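You operate a simulated robot arm through the tools that you are given. There is no shell and no other tool. Be economical: measure what you need, move in short steps, check, and stop when the job is done.

Carry out the task below with a simulated two-armed robot. There is one attempt and no reset: what you move stays moved.

Task
Get the torch out, try it and leave it handy on top of the rack.
Fine: drawer with a dark knob, shut after; hold the torch on the table while you slide its switch on, then off again. Where these are worked on the way, their far stop is far enough and under half their travel is too little: drawer with a dark knob, switch on the torch.
Where things are to end (x, y in the base frame): torch within 0.06 m of [0.91, 0.15].

The check looks at the end state, three seconds after you hand in, the way a careful person would. Anything else that was tipped, shoved, dropped, spilled or broken makes it a failure.

Robot
Two 7-joint arms with two-finger parallel grippers on one trunk, on a base that drives. Base frame: it is fixed to the floor where the robot stands at the start and does not move with it; the origin is under the middle of the robot, x ahead of it, y to its left, z up. Lengths are in m, angles in rad, forces in N, time in s.
The left shoulder is at the start at [0.07, 0.134, 1.006], the right one opposite. With the tool pointing down near the work surface each hand reaches from about 0.1 to 0.64 m from the robot's upright axis, wherever it stands, measured 20 degrees to its own side. Places, roughly: drawer with a dark knob [1, 0, 0.7]; switch on the torch [1.1, 0.1, 0.7]; top of the table rack [1.1, 0.2, 1.2]; top of the work table [1.1, -0.3, 0.8]. Payload 1.57 kg a hand.
The TCP of each hand is the grasp point between the finger pads, 0.03 m short of the fingertips. In the tool frame z runs along the fingers and y along their closing line. Largest opening 0.08 m; finger width 0.017, thickness 0.012; the body of the gripper, 0.04 by 0.082 m, starts 0.08 m behind the TCP.
Orientation is that of the tool frame in the base frame, as a unit quaternion [x, y, z, w]. With the fingers straight down and closing along the base's y, the tool's x points along the base's -x, its y along +y and its z along -z.

Tools
- The arms move only by the tool send_rows. It takes "left_plan", "right_plan" or both (then of equal length, played together; a hand with none holds still); each is a list of rows, each an object of numbers (a shift or turn left out is 0, a gripper value left out holds the last): "dx", "dy", "dz": the shift along the base's x, y, z in units of 40 mm (1.0 is 40 mm); "ax", "ay", "az": the turn, a rotation vector about the base's x, y, z in units of 6 degrees (1.0 is 6 degrees); "grip": the gripper command, from -1 (shut) to 1 (fully open), values between in proportion. In form: [{"dx": .., "dy": .., "dz": .., "ax": .., "ay": .., "az": .., "grip": ..}, ...]. A call has 1 to 20 rows; each row shifts and turns the commanded pose from where the row before left it. A call with a number of a shift or a turn outside -1 to 1 is refused whole. Each row takes 0.2 s and may step no farther than 0.05 m and 0.15 rad from the row before; otherwise, or with a gripper value out of range, the whole call is refused. A pose out of reach is approached as far as the arm can. The call stops where the force on the tool passes 50 N (or 10 N more than at its start, if that is more) or the arm is blocked; 0.2 s more then pass. Each finger travels about 0.153 m/s and halts on what it meets, pressing with about 22 N; the grip force reading is that of the motor and also rises with nothing between the fingers. The clock runs only during rows and for 0.2 s after the last one: add rows that do not move to give the fingers time. The reply holds the time, the measured pose of the TCP, the force on the tool along the base axes, the opening and the grip force, in the units named above and with some noise, with the torque about the TCP (base axes, N m) and any sound that the robot's microphone picked up, and new pictures: "show" is both (left out), scene, wrist or none (wrist: the cameras of the hands that moved).
- Cameras (640 x 400 px; columns grow to the right, rows downward): "scene" is now at [0.1272, 0.0123, 1.2465]; the picture's right is [0.16, -0.99, 0.00], its down [-0.51, -0.08, -0.85] and it looks along [0.84, 0.14, -0.52] (base axes); focal length 214 px, centre (320, 200). "left" rides on the left gripper at [0.072, 0.007, -0.122] in its tool frame; the picture's right is [-0.09, 1.00, 0.00], its down [-0.84, -0.08, -0.54] and it looks along [-0.54, -0.05, 0.84] (tool axes); focal length 238 px, centre (320, 200). "right" rides on the right gripper at [0.072, -0.007, -0.122] in its tool frame; the picture's right is [0.09, 1.00, 0.00], its down [-0.84, 0.08, -0.54] and it looks along [-0.54, 0.05, 0.84] (tool axes); focal length 238 px, centre (320, 200). There is no depth. A picture from a camera that has moved, and an enlarged one, comes with that camera's place and axes in the base frame and with its lens. The place of the scene camera against the robot may be out by one fixed shift of up to 0.018 m in any direction.
- lift_body(by): slides the trunk up (or, below 0, down) by that many m; the arms and the scene camera ride with it, the base frame stays. It gives what a move gives, with no picture.
- steer(legs): drives the robot by 1 to 6 legs, each [ahead, left, turn to the left] in m, m and rad, along the robot's own axes; the way and the turn of a leg run together, so that a leg with both is an arc; at most 1.5 m and 3.142 rad a leg. The arms and the cameras ride along, it lands a little off, and it stops where it bumps. It gives what a move gives, and a new picture of the scene camera.
- aim_head(pan, tilt): turns the head with the scene camera to pan (to the left, within 1.501 rad either way) and tilt (down, from -0.506 to 1.204), counted from straight ahead of the robot. It gives what a move gives, and a new picture of the scene camera.
- zoom(camera, box): a new picture of the part [left, top, right, bottom] of that camera's present view, enlarged. No time passes.
- finish_job(): hands the job in; it is judged then, once.

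Work in short steps. Places have to be worked out from the pictures, the camera data and where the tool is seen: move nearer, look again, correct. Check each grasp and each placing, and mend what went wrong. You have 120 turns and 260 pictures in all, those below and enlarged ones among them. Open the grippers and draw the arms clear of the work before you hand the job in, unless the task says otherwise; then end with one line.

The tools are called after "Emit:" as name(argument=value, ...) on one line, values as JSON. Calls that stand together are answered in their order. send_rows: Moves the arms, as the interface text tells. Its arguments: {"type":"object","properties":{"left_plan":{"type":"array","items":{"type":"object","properties":{"dx":{"type":"number"},"dy":{"type":"number"},"dz":{"type":"number"},"ax":{"type":"number"},"ay":{"type":"number"},"az":{"type":"number"},"grip":{"type":"number"}}}},"right_plan":{"type":"array","items":{"type":"object","properties":{"dx":{"type":"number"},"dy":{"type":"number"},"dz":{"type":"number"},"ax":{"type":"number"},"ay":{"type":"number"},"az":{"type":"number"},"grip":{"type":"number"}}}},"show":{"type":"string","enum":["both","scene","wrist","none"]}},"required":[]} The other tools are called the same way: lift_body (by) slides the trunk up or down; steer (legs) drives the base; aim_head (pan, tilt) turns the head that bears the scene camera; zoom (camera, box) takes an enlarged picture of a part of a camera's view; finish_job () hands the job in.

At the start:

```text
time: 0.0
left_tcp_pos: [0.4729, 0.2603, 1.0001]
left_tool_rot: [0.0, 1.0, 0.0, 0.0]
left_ft_force: [0.1, -0.6, -0.5]
left_torque: [0.01, -0.02, 0.02]
left_width: 0.0799
left_finger_force: 0.0
right_tcp_pos: [0.4284, -0.1356, 1.1497]
right_tool_rot: [0.0, 1.0, 0.001, 0.001]
right_ft_force: [0.1, -0.5, 0.4]
right_torque: [0.01, 0.02, 0.03]
right_width: 0.0798
right_finger_force: 0.1
trunk travel left (down, up): [-0.579, 0.361]
robot x, y, heading: [0.0003, -0.0014, 0.0]
head pan, tilt: [0.162, 0.545]
```

scene: 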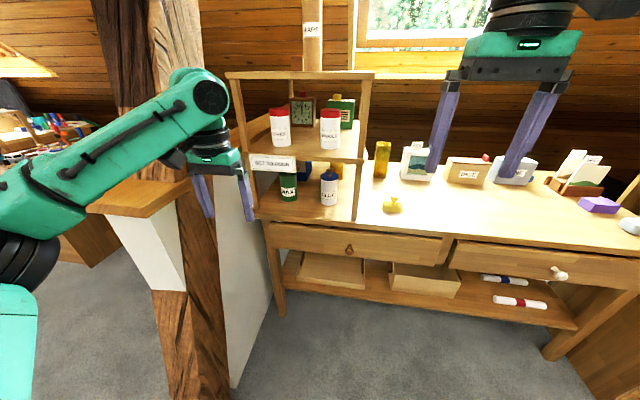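
right: 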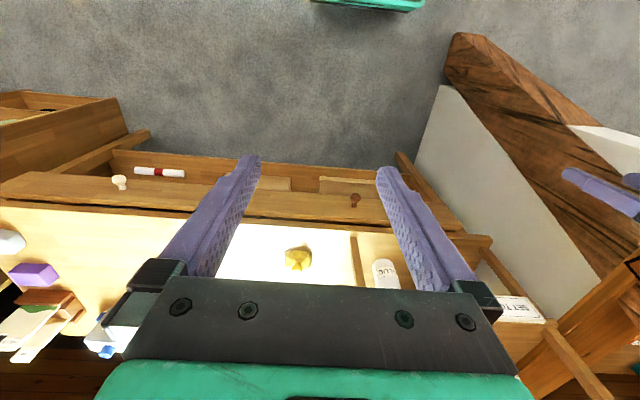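
left: 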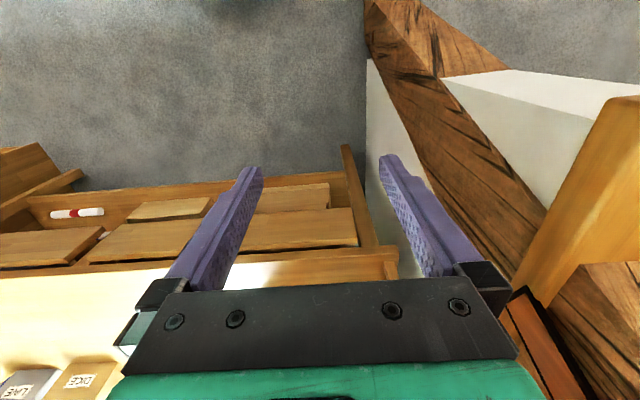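

The scene shows two drawers; the one with the dark knob is at the left, under the rack. I look closer at the drawer and rack.

Emit:
zoom(camera="scene", box=[220, 60, 460, 210])

Emit:
zoom(camera="scene", box=[240, 180, 480, 330])

```text
2.67 times, centred on (340, 135) of scene
camera zoom: at [0.1272, 0.0123, 1.2465], right [0.16, -0.99, 0.0], down [-0.51, -0.08, -0.85], along [0.84, 0.14, -0.52], focal length 572 px, centre (267, 373)
```

zoom: 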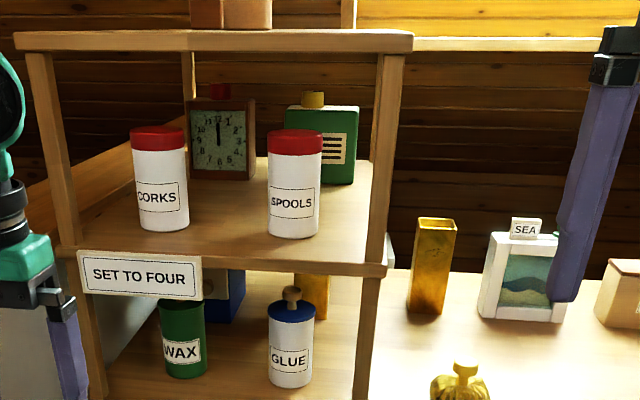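

```text
2.67 times, centred on (360, 255) of scene
camera zoom: at [0.1272, 0.0123, 1.2465], right [0.16, -0.99, 0.0], down [-0.51, -0.08, -0.85], along [0.84, 0.14, -0.52], focal length 572 px, centre (213, 53)
```

zoom: 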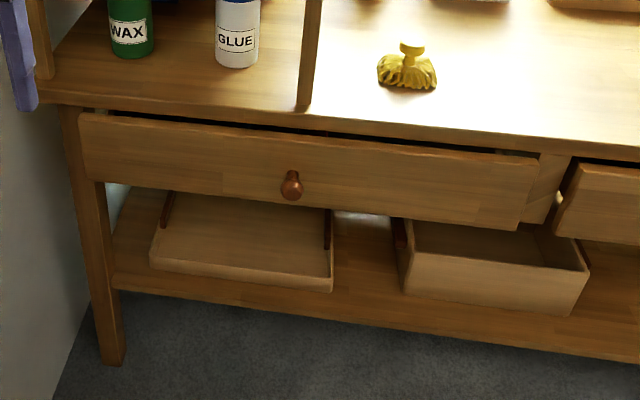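

Combining both views, I put the knob near (0.715, -0.005, 0.69). I bring the right hand to a slanted (45°) pre-grasp in front of it with the fingers open.

Emit:
send_rows(right_plan=[{"dx": 0.35, "dy": 0.32, "dz": -0.9, "ay": -0.75, "grip": 1}, {"dx": 0.35, "dy": 0.32, "dz": -0.9, "ay": -0.75}, {"dx": 0.35, "dy": 0.32, "dz": -0.9, "ay": -0.75}, {"dx": 0.35, "dy": 0.32, "dz": -0.9, "ay": -0.75}, {"dx": 0.35, "dy": 0.32, "dz": -0.9, "ay": -0.75}, {"dx": 0.35, "dy": 0.32, "dz": -0.9, "ay": -0.75}, {"dx": 0.35, "dy": 0.32, "dz": -0.9, "ay": -0.75}, {"dx": 0.35, "dy": 0.32, "dz": -0.9, "ay": -0.75}, {"dx": 0.35, "dy": 0.32, "dz": -0.9, "ay": -0.75}, {"dx": 0.35, "dy": 0.32, "dz": -0.9, "ay": -0.75}])

```text
time: 2.2
left_tcp_pos: [0.4721, 0.2622, 0.9979]
left_tool_rot: [0.0, 1.0, -0.001, 0.0]
left_ft_force: [0.5, 0.2, 0.2]
left_torque: [-0.01, 0.0, -0.03]
left_width: 0.0801
left_finger_force: 0.0
right_tcp_pos: [0.5695, -0.0046, 0.7905]
right_tool_rot: [0.0, 0.924, 0.0, 0.384]
right_ft_force: [-0.2, -0.1, -1.2]
right_torque: [0.04, -0.01, 0.04]
right_width: 0.0802
right_finger_force: 0.2
trunk travel left (down, up): [-0.579, 0.361]
robot x, y, heading: [-0.0016, -0.0008, 0.004]
head pan, tilt: [0.162, 0.545]
camera scene: at [0.1281, 0.013, 1.2464], right [0.16, -0.99, 0.0], down [-0.51, -0.08, -0.85], along [0.84, 0.14, -0.52], focal length 214 px, centre (320, 200)
camera right: at [0.4332, -0.0113, 0.8269], right [-0.07, 1.0, -0.06], down [0.21, 0.08, 0.98], along [0.98, 0.05, -0.21], focal length 238 px, centre (320, 200)
```

scene: 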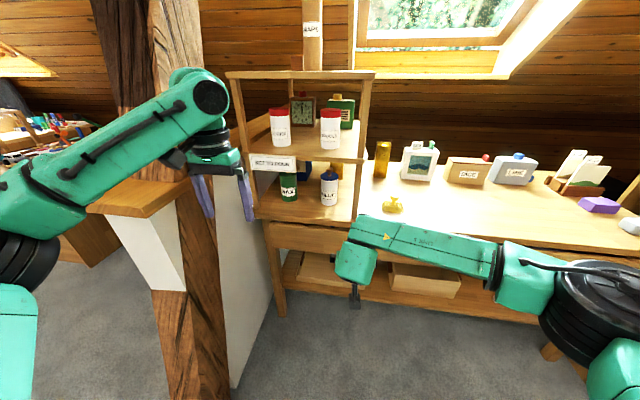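
right: 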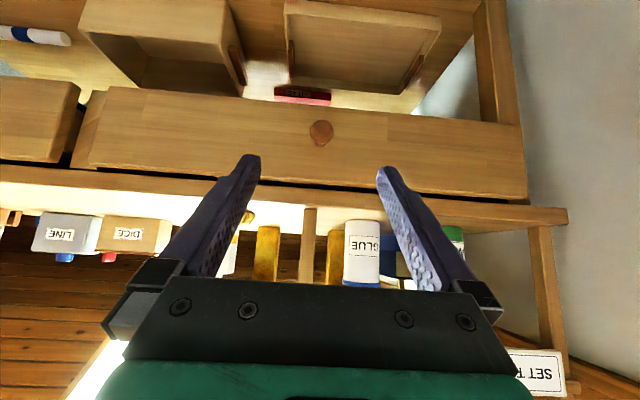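

The wrist view puts the knob at about (0.722, -0.002, 0.673). I move in along the slant so that the knob sits between the fingertips, then look before gripping.

Emit:
send_rows(right_plan=[{"dx": 0.8, "dy": 0.03, "dz": -0.5}, {"dx": 0.8, "dy": 0.02, "dz": -0.55}, {"dx": 0.8, "dz": -0.5}, {"dx": 0.45, "dz": -0.45}, {"dx": 0.45, "dz": -0.45}], show="wrist")

```text
time: 3.4
left_tcp_pos: [0.472, 0.2638, 0.9996]
left_tool_rot: [0.0, 1.0, -0.001, 0.0]
left_ft_force: [-0.1, -0.1, 0.0]
left_torque: [-0.02, -0.03, -0.04]
left_width: 0.0798
left_finger_force: 0.1
right_tcp_pos: [0.6939, -0.0034, 0.6975]
right_tool_rot: [-0.001, 0.924, 0.001, 0.384]
right_ft_force: [0.3, 0.4, -0.3]
right_torque: [0.02, -0.01, 0.02]
right_width: 0.0798
right_finger_force: 0.1
right hand out of reach, approached as far as the arm can: row 5
trunk travel left (down, up): [-0.579, 0.361]
robot x, y, heading: [-0.0018, -0.0012, -0.001]
head pan, tilt: [0.162, 0.545]
camera right: at [0.5575, -0.0104, 0.7342], right [-0.07, 1.0, -0.06], down [0.21, 0.08, 0.98], along [0.98, 0.05, -0.21], focal length 238 px, centre (320, 200)
```

right: 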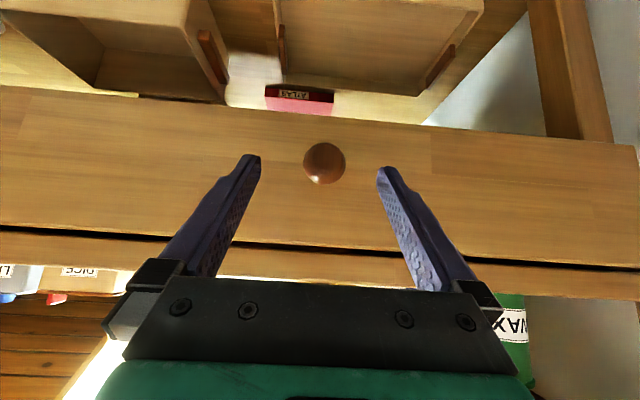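

The arm is at its reach limit. I draw the hand back 0.12 m and drive ahead about 0.14 m.

Emit:
send_rows(right_plan=[{"dx": -0.8, "dz": 0.2}, {"dx": -1}, {"dx": -1}], show="none")

Emit:
steer(legs=[[0.14, 0, 0]])

```text
time: 4.2
left_tcp_pos: [0.4715, 0.2604, 1.0011]
left_tool_rot: [0.0, 1.0, 0.0, 0.0]
left_ft_force: [0.0, -0.6, -0.4]
left_torque: [-0.02, -0.03, 0.01]
left_width: 0.0802
left_finger_force: 0.1
right_tcp_pos: [0.5811, -0.0059, 0.7053]
right_tool_rot: [0.001, 0.923, -0.001, 0.384]
right_ft_force: [0.9, 0.5, -0.9]
right_torque: [0.03, -0.02, 0.0]
right_width: 0.0799
right_finger_force: 0.1
trunk travel left (down, up): [-0.579, 0.361]
robot x, y, heading: [0.0013, 0.003, 0.001]
head pan, tilt: [0.162, 0.545]
```

```text
time: 5.5
left_tcp_pos: [0.6137, 0.2595, 0.9997]
left_tool_rot: [0.002, 1.0, 0.0, 0.0]
left_ft_force: [-0.1, 0.3, -0.1]
left_torque: [0.0, -0.02, 0.02]
left_width: 0.0799
left_finger_force: 0.0
right_tcp_pos: [0.7222, -0.0078, 0.7056]
right_tool_rot: [0.002, 0.924, 0.0, 0.382]
right_ft_force: [-0.1, -0.1, 0.7]
right_torque: [-0.03, -0.03, -0.03]
right_width: 0.0798
right_finger_force: 0.1
trunk travel left (down, up): [-0.579, 0.361]
robot x, y, heading: [0.1402, -0.0015, -0.003]
head pan, tilt: [0.162, 0.545]
camera scene: at [0.2679, 0.0114, 1.2465], right [0.16, -0.99, 0.0], down [-0.51, -0.08, -0.85], along [0.84, 0.13, -0.52], focal length 214 px, centre (320, 200)
```

scene: 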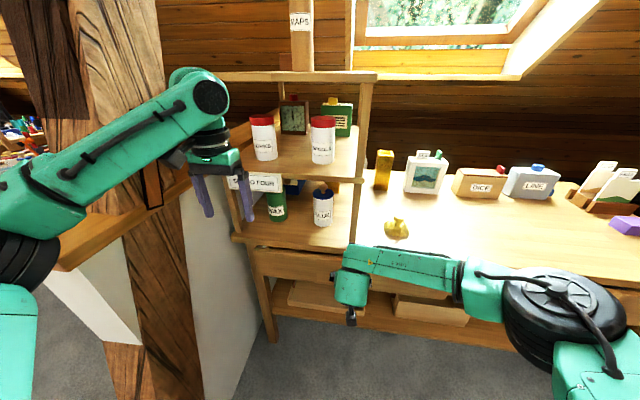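

The hand is now just above the knob without contact. I lower it about 2 cm, centre it, and close.

Emit:
send_rows(right_plan=[{"dx": -0.3, "dy": 0.15}, {"dz": -0.5}, {"dx": 0.1}, {"grip": -1}, {}, {}], show="wrist")

```text
time: 6.9
left_tcp_pos: [0.6139, 0.2593, 1.0004]
left_tool_rot: [0.002, 1.0, 0.0, 0.0]
left_ft_force: [-0.7, -0.4, -0.6]
left_torque: [0.04, 0.0, 0.01]
left_width: 0.0798
left_finger_force: 0.1
right_tcp_pos: [0.713, 0.0001, 0.6852]
right_tool_rot: [0.001, 0.924, 0.001, 0.382]
right_ft_force: [-0.8, 1.9, -0.7]
right_torque: [0.2, -0.05, 0.06]
right_width: 0.0336
right_finger_force: 41.2
trunk travel left (down, up): [-0.579, 0.361]
robot x, y, heading: [0.1396, 0.0023, -0.002]
head pan, tilt: [0.162, 0.545]
camera right: at [0.5772, -0.0057, 0.7217], right [-0.06, 1.0, -0.06], down [0.21, 0.08, 0.98], along [0.98, 0.05, -0.21], focal length 238 px, centre (320, 200)
```

right: 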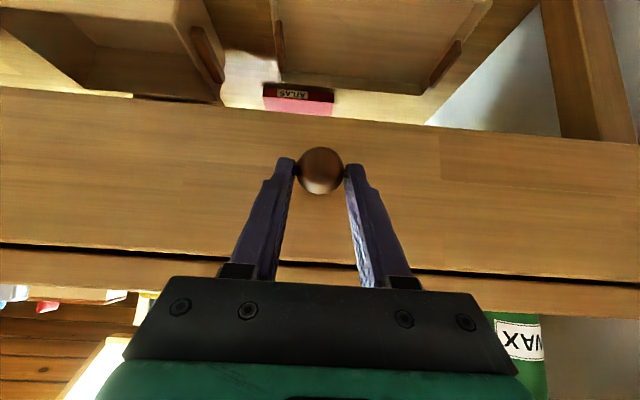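

The knob is gripped (33.6 mm). I pull it straight back toward -x.

Emit:
send_rows(right_plan=[{"dx": -0.5}, {"dx": -0.6}, {"dx": -0.7}, {"dx": -0.7}, {"dx": -0.7}], show="wrist")

```text
time: 8.1
left_tcp_pos: [0.6136, 0.2609, 0.9982]
left_tool_rot: [0.002, 1.0, -0.001, 0.0]
left_ft_force: [-0.3, 0.2, -0.4]
left_torque: [0.03, -0.03, -0.03]
left_width: 0.0798
left_finger_force: 0.1
right_tcp_pos: [0.5824, 0.0002, 0.6856]
right_tool_rot: [0.0, 0.924, 0.0, 0.381]
right_ft_force: [-3.3, 12.7, -9.0]
right_torque: [0.41, 0.25, 0.64]
right_width: 0.0338
right_finger_force: 41.9
trunk travel left (down, up): [-0.579, 0.361]
robot x, y, heading: [0.1384, -0.0007, -0.004]
head pan, tilt: [0.162, 0.545]
camera right: at [0.4459, -0.0061, 0.7224], right [-0.06, 1.0, -0.07], down [0.21, 0.08, 0.97], along [0.98, 0.05, -0.22], focal length 238 px, centre (320, 200)
```

right: 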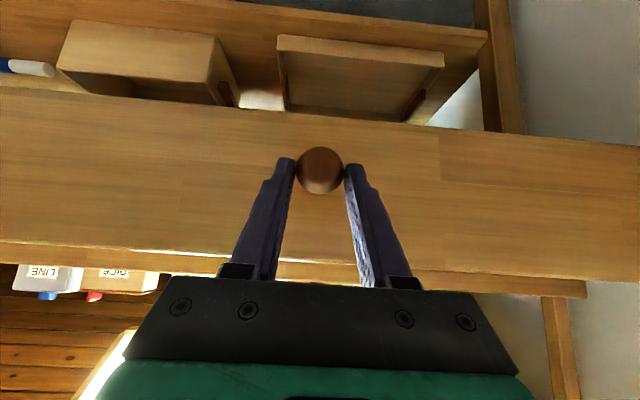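

The drawer slides (0.13 m so far). I continue pulling with a tiny +y easing.

Emit:
send_rows(right_plan=[{"dx": -0.7, "dy": 0.05}, {"dx": -0.7, "dy": 0.05}, {"dx": -0.7}, {"dx": -0.7}, {"dx": -0.7}], show="scene")

```text
time: 9.3
left_tcp_pos: [0.6114, 0.2568, 1.0011]
left_tool_rot: [0.001, 1.0, 0.001, 0.001]
left_ft_force: [0.2, 0.0, -1.1]
left_torque: [-0.01, -0.02, -0.01]
left_width: 0.0801
left_finger_force: 0.0
right_tcp_pos: [0.4431, -0.0003, 0.6855]
right_tool_rot: [0.004, 0.923, -0.002, 0.384]
right_ft_force: [-0.7, -14.7, 6.0]
right_torque: [-0.68, 0.34, -0.32]
right_width: 0.0336
right_finger_force: 41.8
trunk travel left (down, up): [-0.579, 0.361]
robot x, y, heading: [0.1445, 0.0016, -0.005]
head pan, tilt: [0.162, 0.545]
camera scene: at [0.266, 0.0089, 1.2469], right [0.16, -0.99, 0.0], down [-0.51, -0.08, -0.86], along [0.85, 0.14, -0.52], focal length 214 px, centre (320, 200)
```

scene: 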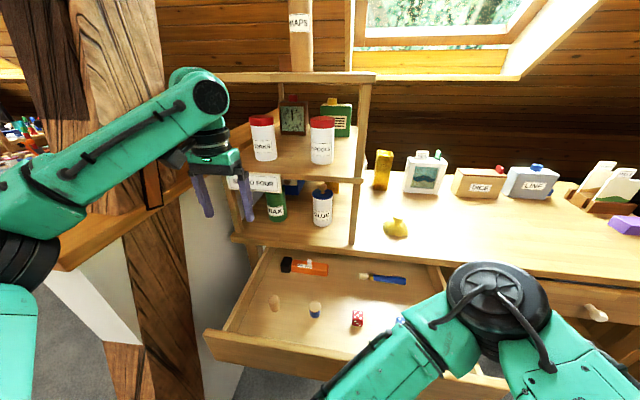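

The drawer is well open (0.27 m); an orange torch-like thing lies at the back. I enlarge the inside.

Emit:
zoom(camera="scene", box=[210, 230, 450, 380])

Emit:
zoom(camera="scene", box=[270, 245, 350, 295])

```text
2.67 times, centred on (330, 305) of scene
camera zoom: at [0.266, 0.0089, 1.2469], right [0.16, -0.99, 0.0], down [-0.51, -0.08, -0.86], along [0.85, 0.14, -0.52], focal length 572 px, centre (293, -80)
```

zoom: 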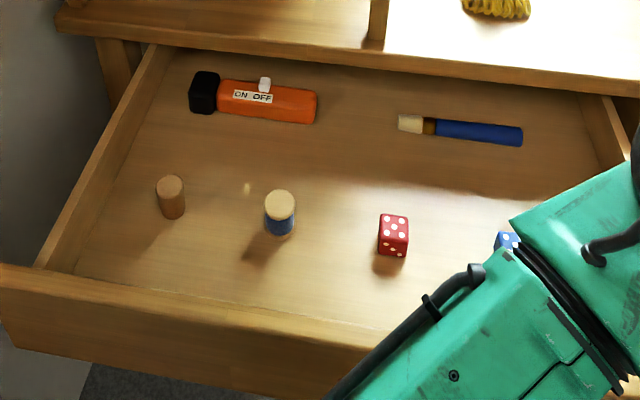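

```text
8.00 times, centred on (310, 270) of scene
camera zoom: at [0.266, 0.0089, 1.2469], right [0.16, -0.99, 0.0], down [-0.51, -0.08, -0.86], along [0.85, 0.14, -0.52], focal length 1716 px, centre (400, -360)
```

zoom: 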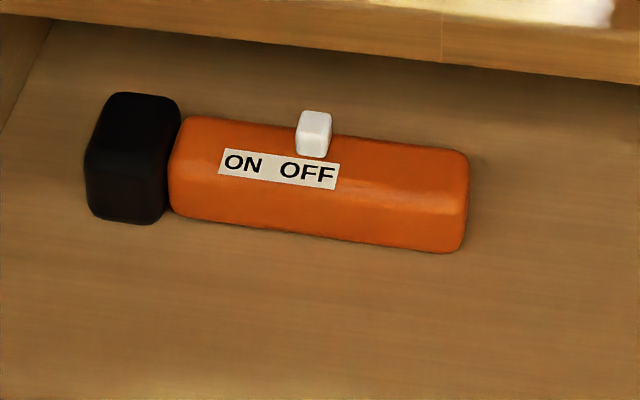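

It is the torch (switch slides toward the black head for ON), at about x 0.77, still under the table edge at 0.73. I pull farther.

Emit:
send_rows(right_plan=[{"dx": -0.6, "dy": -0.08}, {"dx": -0.6, "dy": -0.08}, {"dx": -0.6}], show="scene")

```text
time: 10.3
left_tcp_pos: [0.6119, 0.2615, 1.0008]
left_tool_rot: [0.002, 1.0, -0.002, 0.001]
left_ft_force: [0.7, -0.6, -0.5]
left_torque: [-0.03, 0.02, -0.01]
left_width: 0.0801
left_finger_force: 0.1
right_tcp_pos: [0.4197, 0.0029, 0.6812]
right_tool_rot: [0.065, 0.902, -0.022, 0.427]
right_ft_force: [0.2, 14.7, 16.6]
right_torque: [0.6, -0.29, 0.66]
right_width: 0.0341
right_finger_force: 42.1
trunk travel left (down, up): [-0.579, 0.361]
robot x, y, heading: [0.1394, -0.0001, -0.004]
head pan, tilt: [0.162, 0.545]
stopped in row 3 (right hand): the arm was blocked; the commanded pose is now the measured one
camera scene: at [0.2665, 0.0143, 1.2467], right [0.16, -0.99, 0.0], down [-0.51, -0.08, -0.86], along [0.84, 0.13, -0.52], focal length 214 px, centre (320, 200)
```

scene: 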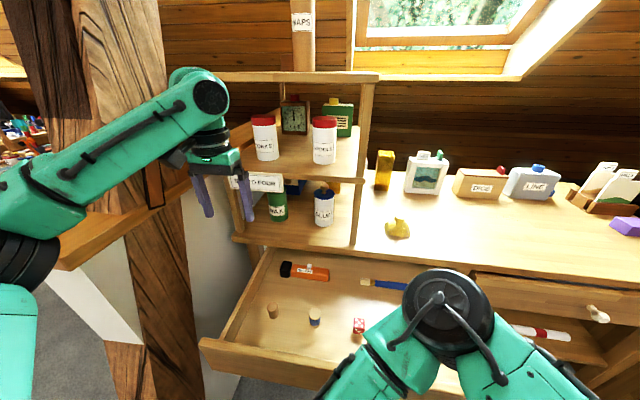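

The arm (not the drawer) ran into its limits. I keep the grip and back the base 0.06 m to keep pulling.

Emit:
steer(legs=[[-0.06, 0, 0]])

```text
time: 11.2
left_tcp_pos: [0.5529, 0.2638, 0.9995]
left_tool_rot: [0.002, 1.0, -0.002, 0.0]
left_ft_force: [0.8, -0.1, 0.0]
left_torque: [-0.01, 0.0, 0.01]
left_width: 0.08
left_finger_force: 0.0
right_tcp_pos: [0.3619, 0.0012, 0.6808]
right_tool_rot: [0.066, 0.903, -0.024, 0.424]
right_ft_force: [0.0, 18.0, 6.7]
right_torque: [0.0, -1.28, 0.21]
right_width: 0.0339
right_finger_force: 41.7
trunk travel left (down, up): [-0.579, 0.361]
robot x, y, heading: [0.0824, 0.0006, -0.006]
head pan, tilt: [0.162, 0.545]
camera scene: at [0.2074, 0.0158, 1.2466], right [0.16, -0.99, 0.0], down [-0.51, -0.08, -0.86], along [0.85, 0.13, -0.52], focal length 214 px, centre (320, 200)
```

scene: 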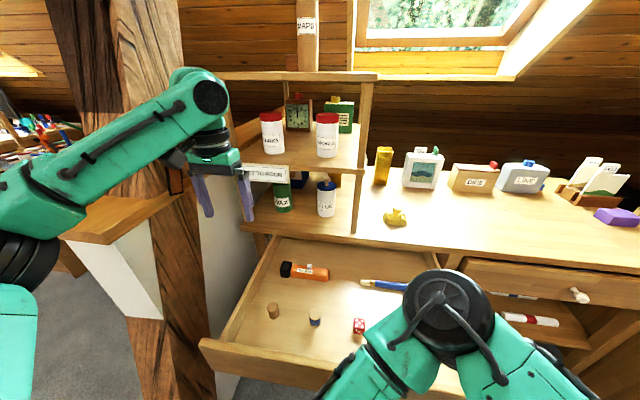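

The drawer came along (0.35 m out). One more 0.06 m.

Emit:
steer(legs=[[-0.06, 0, 0]])

```text
time: 12.2
left_tcp_pos: [0.4946, 0.2634, 0.9997]
left_tool_rot: [0.001, 1.0, 0.0, 0.001]
left_ft_force: [-1.4, 0.7, 0.3]
left_torque: [0.01, -0.03, -0.03]
left_width: 0.0799
left_finger_force: 0.1
right_tcp_pos: [0.3021, 0.0028, 0.6816]
right_tool_rot: [0.067, 0.902, -0.024, 0.426]
right_ft_force: [0.7, 10.6, -2.0]
right_torque: [0.04, -1.25, 0.15]
right_width: 0.0337
right_finger_force: 42.1
trunk travel left (down, up): [-0.579, 0.361]
robot x, y, heading: [0.022, 0.0017, -0.0]
head pan, tilt: [0.162, 0.545]
camera scene: at [0.1485, 0.0148, 1.2465], right [0.16, -0.99, 0.0], down [-0.51, -0.08, -0.86], along [0.84, 0.13, -0.52], focal length 214 px, centre (320, 200)
```

scene: 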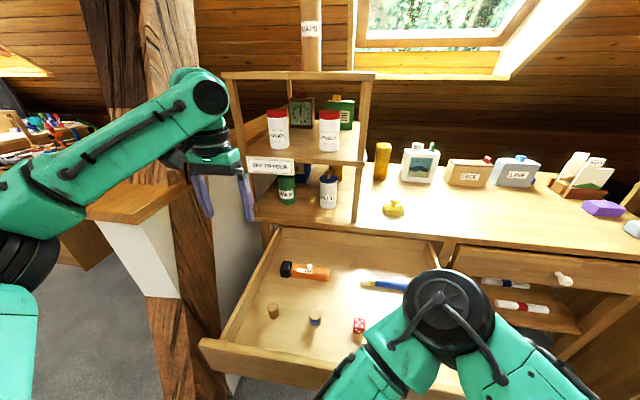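

The drawer is 0.41 m out, so the torch should be near x 0.63, clear of the table edge. I release the knob and raise the right hand away.

Emit:
send_rows(right_plan=[{"grip": 1}, {}, {}, {"dx": -0.1, "dz": 0.6}, {"dz": 0.8}, {"dz": 0.9}, {"dz": 0.9}, {"dz": 0.9, "ay": 0.9}, {"dz": 0.9, "ay": 0.9}, {"dz": 0.9, "ay": 0.9}, {"dz": 0.9, "ay": 0.9}, {"dz": 0.5, "dy": -0.9, "ay": 0.9}, {"dy": -1, "ay": 0.9}, {"dy": -1, "ay": 0.9}, {"dy": -1}], show="scene")

```text
time: 13.5
left_tcp_pos: [0.4955, 0.2601, 0.9999]
left_tool_rot: [0.0, 1.0, 0.0, 0.0]
left_ft_force: [-0.3, 0.1, 0.8]
left_torque: [0.01, 0.02, 0.0]
left_width: 0.08
left_finger_force: 0.2
right_tcp_pos: [0.332, -0.0554, 0.7224]
right_tool_rot: [0.06, 0.876, -0.115, 0.465]
right_ft_force: [0.0, 0.0, -0.7]
right_torque: [-0.02, 0.0, 0.03]
right_width: 0.0799
right_finger_force: 0.0
trunk travel left (down, up): [-0.579, 0.361]
robot x, y, heading: [0.0227, 0.0011, 0.002]
head pan, tilt: [0.162, 0.545]
stopped in row 6 (right hand): the arm was blocked; the commanded pose is now the measured one
camera scene: at [0.1499, 0.0122, 1.2464], right [0.16, -0.99, 0.0], down [-0.51, -0.08, -0.85], along [0.84, 0.14, -0.52], focal length 214 px, centre (320, 200)
```

scene: 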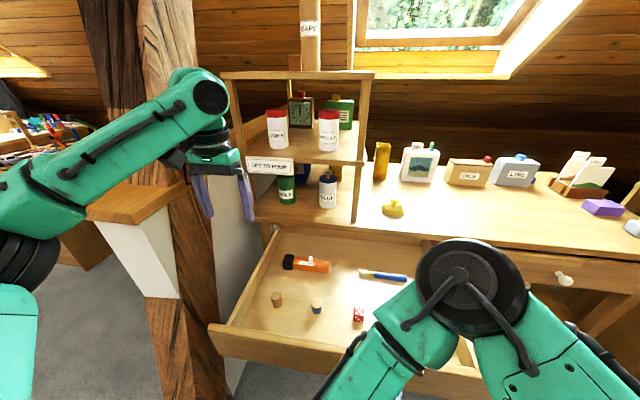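

The arm got near its own limit and nudged the drawer in by a bit. I back the base off 0.1 m to free the hand, then raise it.

Emit:
steer(legs=[[-0.12, 0, 0]])

Emit:
send_rows(right_plan=[{"dz": 0.5, "dy": -0.5, "dx": 0.3}, {"dz": 0.7, "dy": -0.7, "dx": 0.3}, {"dz": 0.7, "dy": -0.7, "ay": 0.8}, {"dz": 0.7, "dy": -0.7, "ay": 0.8}, {"dz": 0.7, "dy": -0.7, "ay": 0.8}, {"dz": 0.7, "dy": -0.7, "ay": 0.8}, {"dz": 0.7, "ay": 0.8}, {"dz": 0.7, "ay": 0.8}], show="both")

```text
time: 14.7
left_tcp_pos: [0.3741, 0.2616, 0.9993]
left_tool_rot: [0.001, 1.0, 0.0, 0.0]
left_ft_force: [-0.5, 0.0, 0.3]
left_torque: [0.01, -0.02, 0.0]
left_width: 0.0802
left_finger_force: 0.1
right_tcp_pos: [0.2111, -0.0553, 0.7214]
right_tool_rot: [0.059, 0.876, -0.115, 0.465]
right_ft_force: [-0.9, 0.3, -0.9]
right_torque: [0.02, 0.01, 0.04]
right_width: 0.0802
right_finger_force: 0.0
trunk travel left (down, up): [-0.579, 0.361]
robot x, y, heading: [-0.0972, 0.0014, -0.003]
head pan, tilt: [0.162, 0.545]
camera scene: at [0.0286, 0.0134, 1.2464], right [0.16, -0.99, 0.0], down [-0.51, -0.08, -0.85], along [0.84, 0.14, -0.52], focal length 214 px, centre (320, 200)
```

scene: 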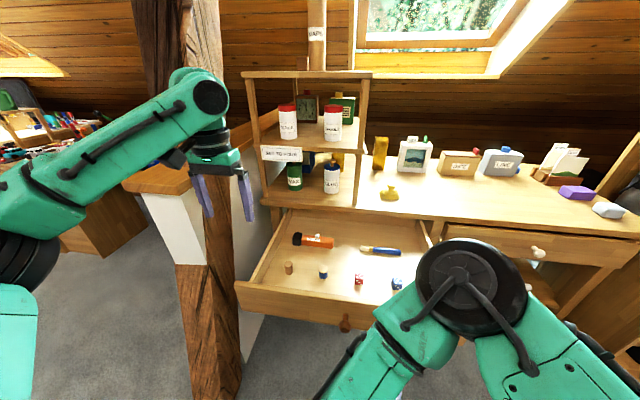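

```text
time: 16.5
left_tcp_pos: [0.3747, 0.2622, 0.9992]
left_tool_rot: [0.001, 1.0, -0.001, -0.001]
left_ft_force: [-0.6, -0.3, -0.3]
left_torque: [0.03, 0.01, 0.0]
left_width: 0.0801
left_finger_force: 0.0
right_tcp_pos: [0.2526, -0.1878, 0.9199]
right_tool_rot: [0.029, 0.964, -0.126, 0.231]
right_ft_force: [0.5, -0.4, 0.2]
right_torque: [0.03, 0.0, -0.03]
right_width: 0.0797
right_finger_force: 0.0
right hand out of reach, approached as far as the arm can: row 4, 5
trunk travel left (down, up): [-0.579, 0.361]
robot x, y, heading: [-0.0943, -0.0004, -0.001]
head pan, tilt: [0.162, 0.545]
camera scene: at [0.0296, 0.0129, 1.2463], right [0.16, -0.99, 0.0], down [-0.51, -0.08, -0.85], along [0.84, 0.14, -0.52], focal length 214 px, centre (320, 200)
camera right: at [0.135, -0.162, 0.9958], right [0.03, 0.96, -0.27], down [0.52, 0.22, 0.83], along [0.86, -0.16, -0.49], focal length 238 px, centre (320, 200)
```

scene: 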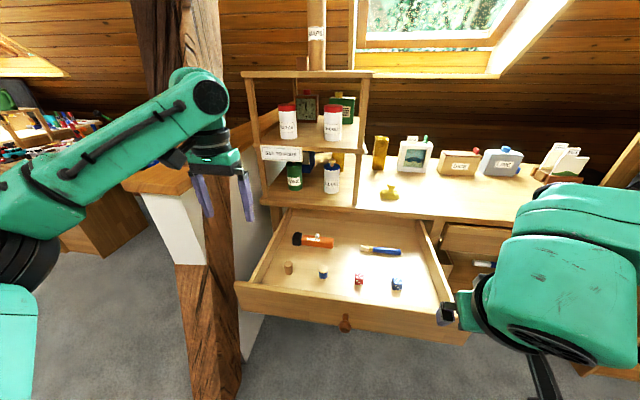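
right: 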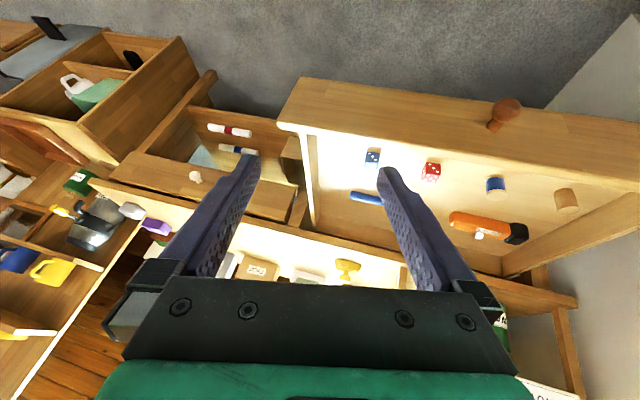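

The right hand is free and the drawer is still about 0.37 m open, with the torch near (0.665, 0.145). I drive 0.14 m ahead, then bring the left hand above the torch turned 90° so the fingers close along x.

Emit:
steer(legs=[[0.14, 0, 0]])

Emit:
send_rows(left_plan=[{"az": -1, "dx": 0.2, "dy": -0.2, "dz": -0.2, "grip": 1}, {"az": -1, "dx": 0.2, "dy": -0.2, "dz": -0.2}, {"az": -1, "dx": 0.2, "dy": -0.2, "dz": -0.2}, {"az": -1, "dx": 0.2, "dy": -0.2, "dz": -0.2}, {"az": -1, "dx": 0.2, "dy": -0.2, "dz": -0.2}, {"az": -1, "dx": 0.2, "dy": -0.2, "dz": -0.2}, {"az": -1, "dx": 0.2, "dy": -0.2, "dz": -0.2}, {"az": -1, "dx": 0.2, "dy": -0.2, "dz": -0.2}, {"az": -1, "dx": 0.2, "dy": -0.2, "dz": -0.2}, {"az": -1, "dx": 0.2, "dy": -0.2, "dz": -0.2}, {"az": -1, "dx": 0.2, "dy": -0.2, "dz": -0.2}, {"az": -1, "dx": 0.2, "dy": -0.2, "dz": -0.2}, {"az": -1, "dx": 0.2, "dy": -0.2, "dz": -0.2}, {"az": -1, "dx": 0.2, "dy": -0.2, "dz": -0.2}, {"az": -1, "dx": 0.2, "dy": -0.2, "dz": -0.2}], show="both")

```text
time: 17.9
left_tcp_pos: [0.5126, 0.2608, 1.0002]
left_tool_rot: [0.001, 1.0, 0.0, 0.0]
left_ft_force: [0.4, -0.2, -0.3]
left_torque: [0.01, 0.01, -0.01]
left_width: 0.0802
left_finger_force: 0.1
right_tcp_pos: [0.3919, -0.1862, 0.9194]
right_tool_rot: [0.028, 0.964, -0.125, 0.233]
right_ft_force: [0.6, 0.4, 0.5]
right_torque: [0.0, -0.01, 0.01]
right_width: 0.08
right_finger_force: 0.1
trunk travel left (down, up): [-0.579, 0.361]
robot x, y, heading: [0.0411, 0.001, -0.005]
head pan, tilt: [0.162, 0.545]
camera scene: at [0.1679, 0.013, 1.2465], right [0.16, -0.99, 0.0], down [-0.51, -0.08, -0.86], along [0.84, 0.14, -0.52], focal length 214 px, centre (320, 200)
```

scene: 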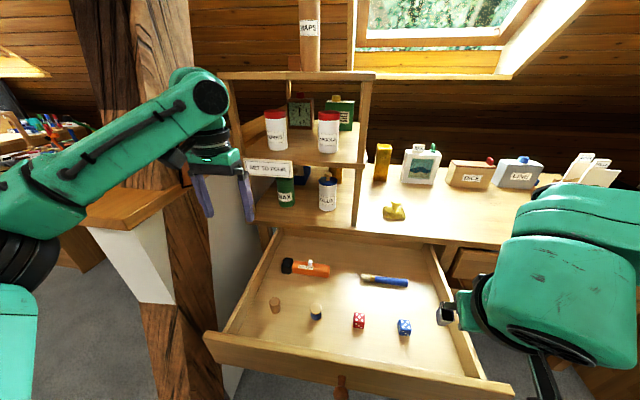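

```text
time: 21.1
left_tcp_pos: [0.6341, 0.1404, 0.879]
left_tool_rot: [0.708, 0.706, -0.001, -0.001]
left_ft_force: [0.0, -0.1, -0.6]
left_torque: [-0.02, -0.02, 0.02]
left_width: 0.0799
left_finger_force: 0.0
right_tcp_pos: [0.3909, -0.1873, 0.9199]
right_tool_rot: [0.028, 0.964, -0.125, 0.233]
right_ft_force: [0.6, -0.6, -0.7]
right_torque: [0.0, 0.01, 0.05]
right_width: 0.0803
right_finger_force: 0.0
trunk travel left (down, up): [-0.579, 0.361]
robot x, y, heading: [0.043, 0.0037, -0.002]
head pan, tilt: [0.162, 0.545]
camera scene: at [0.1686, 0.0125, 1.2464], right [0.16, -0.99, 0.0], down [-0.51, -0.08, -0.85], along [0.84, 0.14, -0.52], focal length 214 px, centre (320, 200)
camera left: at [0.6401, 0.2121, 1.0016], right [1.0, -0.1, 0.0], down [-0.08, -0.84, 0.54], along [-0.05, -0.54, -0.84], focal length 238 px, centre (320, 200)
```

scene: 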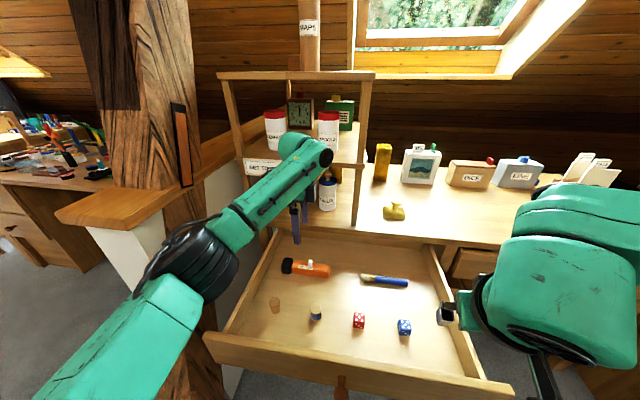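
left: 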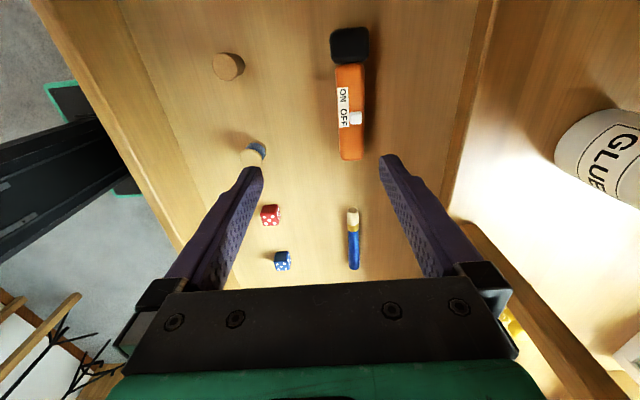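

The wrist view gives the torch axis along y at x≈0.676, from tail y≈0.065 to head y≈0.23, slider at y≈0.13. I come down above it with a slightly narrowed opening so as to clear the table edge.

Emit:
send_rows(left_plan=[{"dx": 0.5, "dz": -0.5, "grip": 0.7}, {"dx": 0.55, "dz": -0.8}, {"dz": -1}, {"dz": -1}, {"dz": -0.7}], show="wrist")

```text
time: 22.3
left_tcp_pos: [0.6509, 0.1452, 0.7185]
left_tool_rot: [0.708, 0.706, 0.0, 0.0]
left_ft_force: [-0.4, 0.3, 1.2]
left_torque: [-0.03, -0.02, 0.01]
left_width: 0.068
left_finger_force: 0.0
left hand out of reach, approached as far as the arm can: row 2
right_tcp_pos: [0.3933, -0.1861, 0.9196]
right_tool_rot: [0.028, 0.964, -0.127, 0.233]
right_ft_force: [0.7, -0.3, -1.2]
right_torque: [-0.02, 0.02, 0.0]
right_width: 0.0799
right_finger_force: 0.1
trunk travel left (down, up): [-0.579, 0.361]
robot x, y, heading: [0.0402, 0.0025, -0.003]
head pan, tilt: [0.162, 0.545]
camera left: at [0.6553, 0.2176, 0.8401], right [1.0, -0.09, 0.0], down [-0.08, -0.84, 0.54], along [-0.05, -0.54, -0.84], focal length 238 px, centre (320, 200)
```

left: 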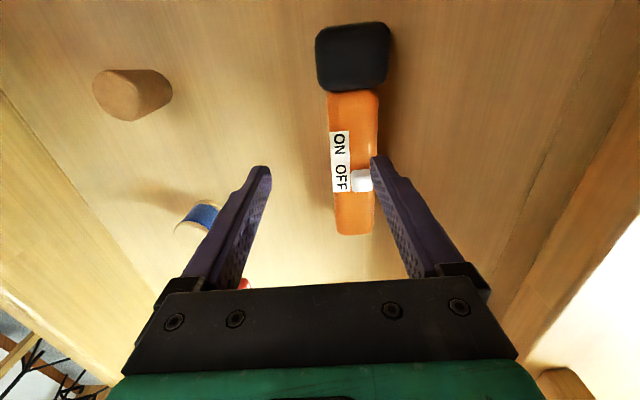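

The left hand is at its reach limit 2.5 cm short. I raise it a little and drive 0.04 m ahead.

Emit:
send_rows(left_plan=[{"dz": 1}, {"dz": 0.5}], show="none")

Emit:
steer(legs=[[0.04, 0, 0]])

Emit:
zoom(camera="left", box=[0, 0, 640, 400])

```text
time: 22.9
left_tcp_pos: [0.6487, 0.1469, 0.7778]
left_tool_rot: [0.708, 0.706, 0.001, 0.0]
left_ft_force: [-0.5, 0.6, 0.1]
left_torque: [0.01, -0.01, 0.0]
left_width: 0.0681
left_finger_force: 0.1
right_tcp_pos: [0.3912, -0.1858, 0.9209]
right_tool_rot: [0.027, 0.964, -0.126, 0.233]
right_ft_force: [-1.2, -0.3, -0.4]
right_torque: [-0.03, 0.0, 0.02]
right_width: 0.0798
right_finger_force: 0.0
trunk travel left (down, up): [-0.579, 0.361]
robot x, y, heading: [0.0426, 0.0015, -0.001]
head pan, tilt: [0.162, 0.545]
```

```text
time: 23.8
left_tcp_pos: [0.6887, 0.1454, 0.7778]
left_tool_rot: [0.707, 0.707, -0.001, 0.0]
left_ft_force: [0.3, -0.7, -0.4]
left_torque: [-0.05, -0.03, 0.0]
left_width: 0.0683
left_finger_force: 0.0
right_tcp_pos: [0.4325, -0.1859, 0.9211]
right_tool_rot: [0.028, 0.964, -0.126, 0.232]
right_ft_force: [0.3, 0.6, 1.0]
right_torque: [0.02, 0.0, -0.02]
right_width: 0.0797
right_finger_force: 0.1
trunk travel left (down, up): [-0.579, 0.361]
robot x, y, heading: [0.0839, 0.0017, -0.005]
head pan, tilt: [0.162, 0.545]
camera scene: at [0.2075, 0.0129, 1.2466], right [0.16, -0.99, 0.0], down [-0.51, -0.08, -0.86], along [0.84, 0.14, -0.52], focal length 214 px, centre (320, 200)
```

scene: 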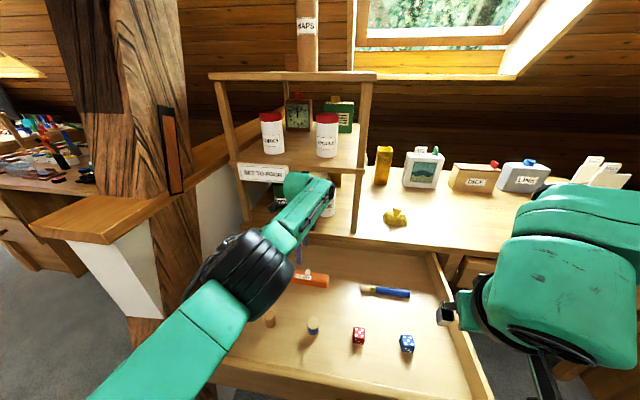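

```text
1.00 times, centred on (320, 200) of left (not enlarged: the box is as wide or as high as the picture)
camera zoom: at [0.6945, 0.2169, 0.9006], right [1.0, -0.09, 0.0], down [-0.08, -0.84, 0.54], along [-0.05, -0.54, -0.84], focal length 238 px, centre (320, 200)
```

zoom: 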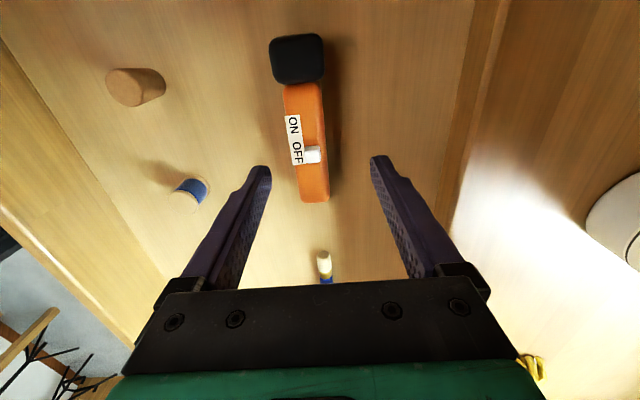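

Position of torch: x≈0.675, body centre y≈0.14. I shift to it and descend to TCP z≈0.672, then check.

Emit:
send_rows(left_plan=[{"dx": -0.34, "dy": -0.1}, {"dz": -0.9}, {"dz": -0.9}, {"dz": -0.8}], show="wrist")

```text
time: 24.8
left_tcp_pos: [0.6867, 0.1434, 0.69]
left_tool_rot: [0.708, 0.706, 0.0, 0.001]
left_ft_force: [0.1, -1.0, -0.4]
left_torque: [0.02, 0.03, 0.01]
left_width: 0.0683
left_finger_force: 0.1
left hand out of reach, approached as far as the arm can: row 1, 4
right_tcp_pos: [0.4317, -0.1865, 0.9194]
right_tool_rot: [0.027, 0.964, -0.125, 0.234]
right_ft_force: [-0.4, -0.2, 0.4]
right_torque: [-0.01, -0.02, 0.0]
right_width: 0.0797
right_finger_force: 0.1
trunk travel left (down, up): [-0.579, 0.361]
robot x, y, heading: [0.0803, 0.0012, -0.0]
head pan, tilt: [0.162, 0.545]
camera left: at [0.693, 0.2139, 0.8116], right [1.0, -0.1, 0.0], down [-0.08, -0.84, 0.54], along [-0.05, -0.54, -0.84], focal length 238 px, centre (320, 200)
```

left: 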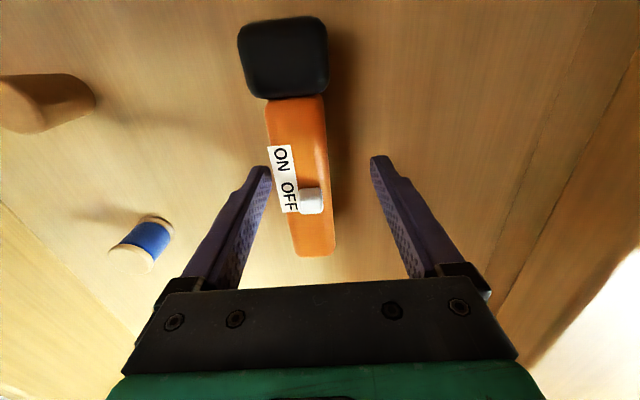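

The command lay ahead of the measured pose. I raise slightly, shift back in x to 0.675, and lower again.

Emit:
send_rows(left_plan=[{"dz": 0.8, "dx": -0.34}, {"dx": -0.34}, {"dz": -0.5}, {"dz": -0.3}, {}], show="wrist")

```text
time: 25.9
left_tcp_pos: [0.6584, 0.1445, 0.6875]
left_tool_rot: [0.707, 0.707, 0.0, -0.002]
left_ft_force: [0.2, 0.2, -0.7]
left_torque: [0.0, 0.02, 0.01]
left_width: 0.0681
left_finger_force: 0.1
right_tcp_pos: [0.4337, -0.1866, 0.9187]
right_tool_rot: [0.027, 0.964, -0.126, 0.231]
right_ft_force: [-0.4, -0.7, -0.3]
right_torque: [-0.01, -0.01, -0.02]
right_width: 0.0801
right_finger_force: 0.0
trunk travel left (down, up): [-0.579, 0.361]
robot x, y, heading: [0.077, 0.0058, -0.006]
head pan, tilt: [0.162, 0.545]
camera left: at [0.6653, 0.2152, 0.8089], right [1.0, -0.09, 0.0], down [-0.08, -0.84, 0.54], along [-0.05, -0.54, -0.84], focal length 238 px, centre (320, 200)
```

left: 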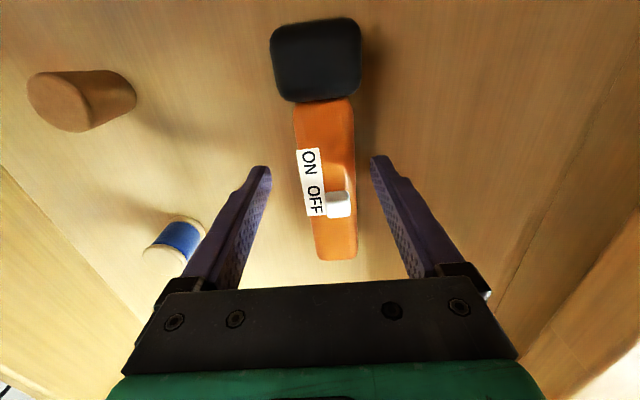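

Fingers now straddle the torch nearly evenly. I shift 5 mm, descend about 1.5 cm more, and close.

Emit:
send_rows(left_plan=[{"dx": 0.13}, {"dz": -0.25}, {"dz": -0.2}, {}, {"grip": -1}, {}, {}], show="wrist")

```text
time: 27.6
left_tcp_pos: [0.6643, 0.1432, 0.671]
left_tool_rot: [0.708, 0.706, 0.0, 0.0]
left_ft_force: [0.3, 0.3, -0.2]
left_torque: [0.01, 0.0, -0.02]
left_width: 0.0355
left_finger_force: 22.1
right_tcp_pos: [0.4316, -0.1867, 0.9205]
right_tool_rot: [0.029, 0.964, -0.126, 0.233]
right_ft_force: [0.3, -0.6, -0.3]
right_torque: [-0.03, 0.03, -0.02]
right_width: 0.0797
right_finger_force: 0.2
trunk travel left (down, up): [-0.579, 0.361]
robot x, y, heading: [0.0802, 0.0017, -0.002]
head pan, tilt: [0.162, 0.545]
camera left: at [0.6705, 0.2148, 0.7929], right [1.0, -0.09, 0.0], down [-0.08, -0.84, 0.54], along [-0.05, -0.54, -0.84], focal length 238 px, centre (320, 200)
```

left: 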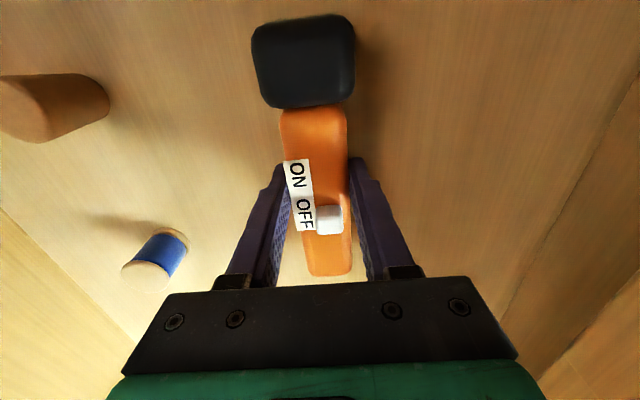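

The torch is gripped (35.5 mm). I lift it slowly straight up and check.

Emit:
send_rows(left_plan=[{"dz": 0.5}, {"dz": 0.7}, {"dz": 0.8}, {"dz": 0.9}, {"dz": 0.9}], show="both")

```text
time: 28.8
left_tcp_pos: [0.662, 0.145, 0.8254]
left_tool_rot: [0.707, 0.707, 0.0, 0.001]
left_ft_force: [-0.5, -0.1, -1.9]
left_torque: [-0.04, 0.0, 0.0]
left_width: 0.0355
left_finger_force: 21.9
right_tcp_pos: [0.4319, -0.1868, 0.9201]
right_tool_rot: [0.027, 0.964, -0.126, 0.233]
right_ft_force: [0.5, -0.1, -1.0]
right_torque: [0.0, 0.0, -0.01]
right_width: 0.0799
right_finger_force: 0.1
trunk travel left (down, up): [-0.579, 0.361]
robot x, y, heading: [0.0812, 0.0018, -0.004]
head pan, tilt: [0.162, 0.545]
camera scene: at [0.208, 0.0127, 1.2464], right [0.16, -0.99, 0.0], down [-0.51, -0.08, -0.86], along [0.84, 0.14, -0.52], focal length 214 px, centre (320, 200)
camera left: at [0.6687, 0.2155, 0.9474], right [1.0, -0.09, 0.0], down [-0.08, -0.84, 0.54], along [-0.05, -0.54, -0.84], focal length 238 px, centre (320, 200)
```

scene: 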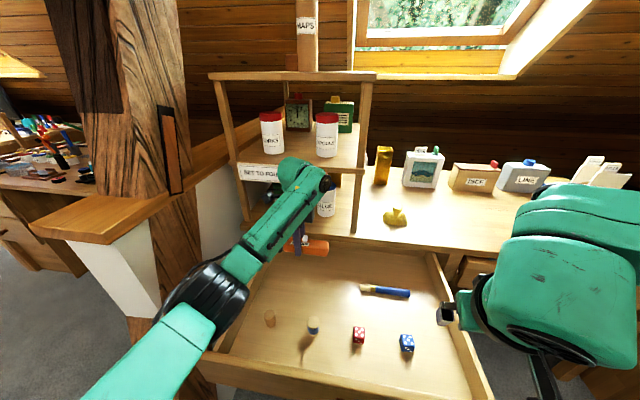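
left: 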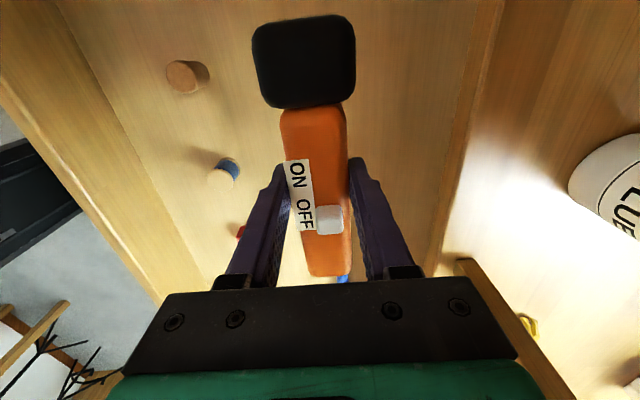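

The torch is held firmly and level. I raise and draw it back, then back the base off so the right hand can close the drawer.

Emit:
send_rows(left_plan=[{"dz": 0.9}, {"dz": 0.9}, {"dz": 0.9}, {"dz": 0.5, "dx": -0.8}, {"dx": -1, "dy": 0.3}, {"dx": -1, "dy": 0.3}, {"dx": -0.9, "dy": 0.3}], show="none")

Emit:
steer(legs=[[-0.2, 0, 0]])

```text
time: 30.4
left_tcp_pos: [0.5147, 0.1809, 0.9537]
left_tool_rot: [0.707, 0.707, 0.001, 0.0]
left_ft_force: [0.1, 0.2, -1.4]
left_torque: [-0.03, -0.02, 0.04]
left_width: 0.0358
left_finger_force: 22.0
right_tcp_pos: [0.4312, -0.1855, 0.9218]
right_tool_rot: [0.028, 0.964, -0.126, 0.233]
right_ft_force: [0.2, -0.2, -0.4]
right_torque: [-0.01, -0.01, -0.03]
right_width: 0.08
right_finger_force: 0.0
trunk travel left (down, up): [-0.579, 0.361]
robot x, y, heading: [0.0803, 0.0021, -0.004]
head pan, tilt: [0.162, 0.545]
```

```text
time: 31.9
left_tcp_pos: [0.3185, 0.1812, 0.9528]
left_tool_rot: [0.707, 0.707, 0.0, 0.0]
left_ft_force: [0.1, -0.8, -1.8]
left_torque: [0.01, -0.02, -0.03]
left_width: 0.0354
left_finger_force: 22.4
right_tcp_pos: [0.235, -0.185, 0.9208]
right_tool_rot: [0.027, 0.964, -0.126, 0.233]
right_ft_force: [-0.9, 0.2, -0.4]
right_torque: [0.02, -0.01, 0.01]
right_width: 0.0799
right_finger_force: 0.0
trunk travel left (down, up): [-0.579, 0.361]
robot x, y, heading: [-0.115, 0.0028, 0.002]
head pan, tilt: [0.162, 0.545]
camera scene: at [0.011, 0.0135, 1.2464], right [0.16, -0.99, 0.0], down [-0.51, -0.08, -0.85], along [0.84, 0.14, -0.52], focal length 214 px, centre (320, 200)
```

scene: 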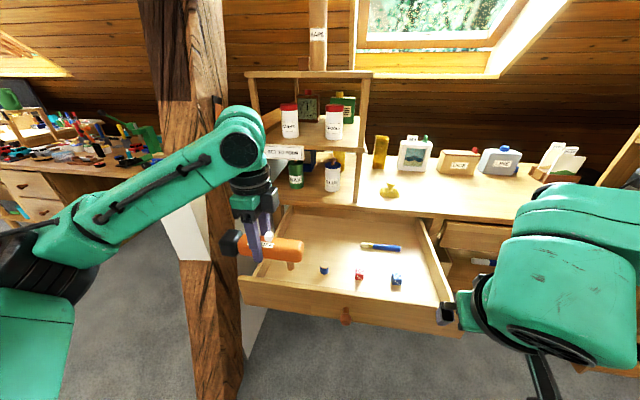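

Knob is now near x 0.355. I bring the right hand, closed and slanted 45°, in front of the drawer face just right of the knob.

Emit:
send_rows(right_plan=[{"dx": 0.1, "dy": 0.5, "dz": -0.78, "ax": 0.51, "ay": -0.74, "az": 0.355, "grip": -1}, {"dx": 0.1, "dy": 0.5, "dz": -0.78, "ax": 0.51, "ay": -0.74, "az": 0.355}, {"dx": 0.1, "dy": 0.5, "dz": -0.78, "ax": 0.51, "ay": -0.74, "az": 0.355}, {"dx": 0.1, "dy": 0.5, "dz": -0.78, "ax": 0.51, "ay": -0.74, "az": 0.355}, {"dx": 0.3, "dy": 0.5, "dz": -0.78}, {"dx": 0.3, "dy": 0.5, "dz": -0.78}, {"dx": 0.3, "dy": 0.5, "dz": -0.78}])

```text
time: 33.5
left_tcp_pos: [0.319, 0.1805, 0.9514]
left_tool_rot: [0.707, 0.708, 0.0, -0.001]
left_ft_force: [0.6, 0.5, -1.9]
left_torque: [-0.01, 0.05, 0.02]
left_width: 0.0356
left_finger_force: 22.0
right_tcp_pos: [0.2877, -0.0438, 0.7013]
right_tool_rot: [0.0, 0.924, 0.001, 0.382]
right_ft_force: [0.2, 0.1, -1.0]
right_torque: [0.02, -0.04, 0.01]
right_width: 0.0
right_finger_force: 21.3
trunk travel left (down, up): [-0.579, 0.361]
robot x, y, heading: [-0.116, 0.004, 0.001]
head pan, tilt: [0.162, 0.545]
camera scene: at [0.0121, 0.0141, 1.2463], right [0.16, -0.99, 0.0], down [-0.51, -0.08, -0.85], along [0.84, 0.14, -0.52], focal length 214 px, centre (320, 200)
camera right: at [0.1514, -0.0504, 0.7388], right [-0.07, 1.0, -0.06], down [0.21, 0.08, 0.97], along [0.98, 0.05, -0.21], focal length 238 px, centre (320, 200)
```

scene: 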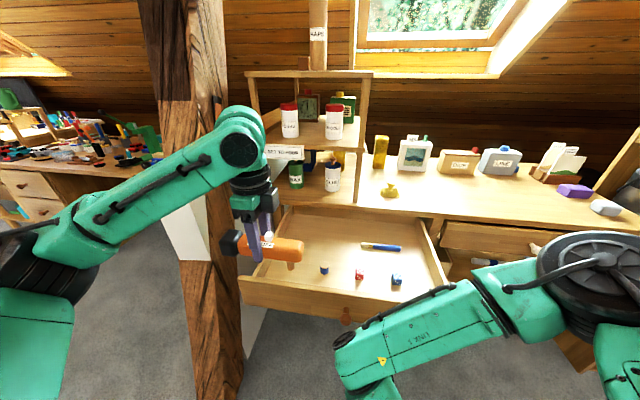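
right: 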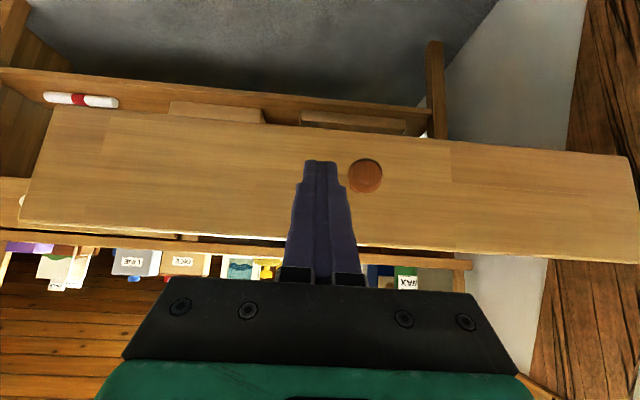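

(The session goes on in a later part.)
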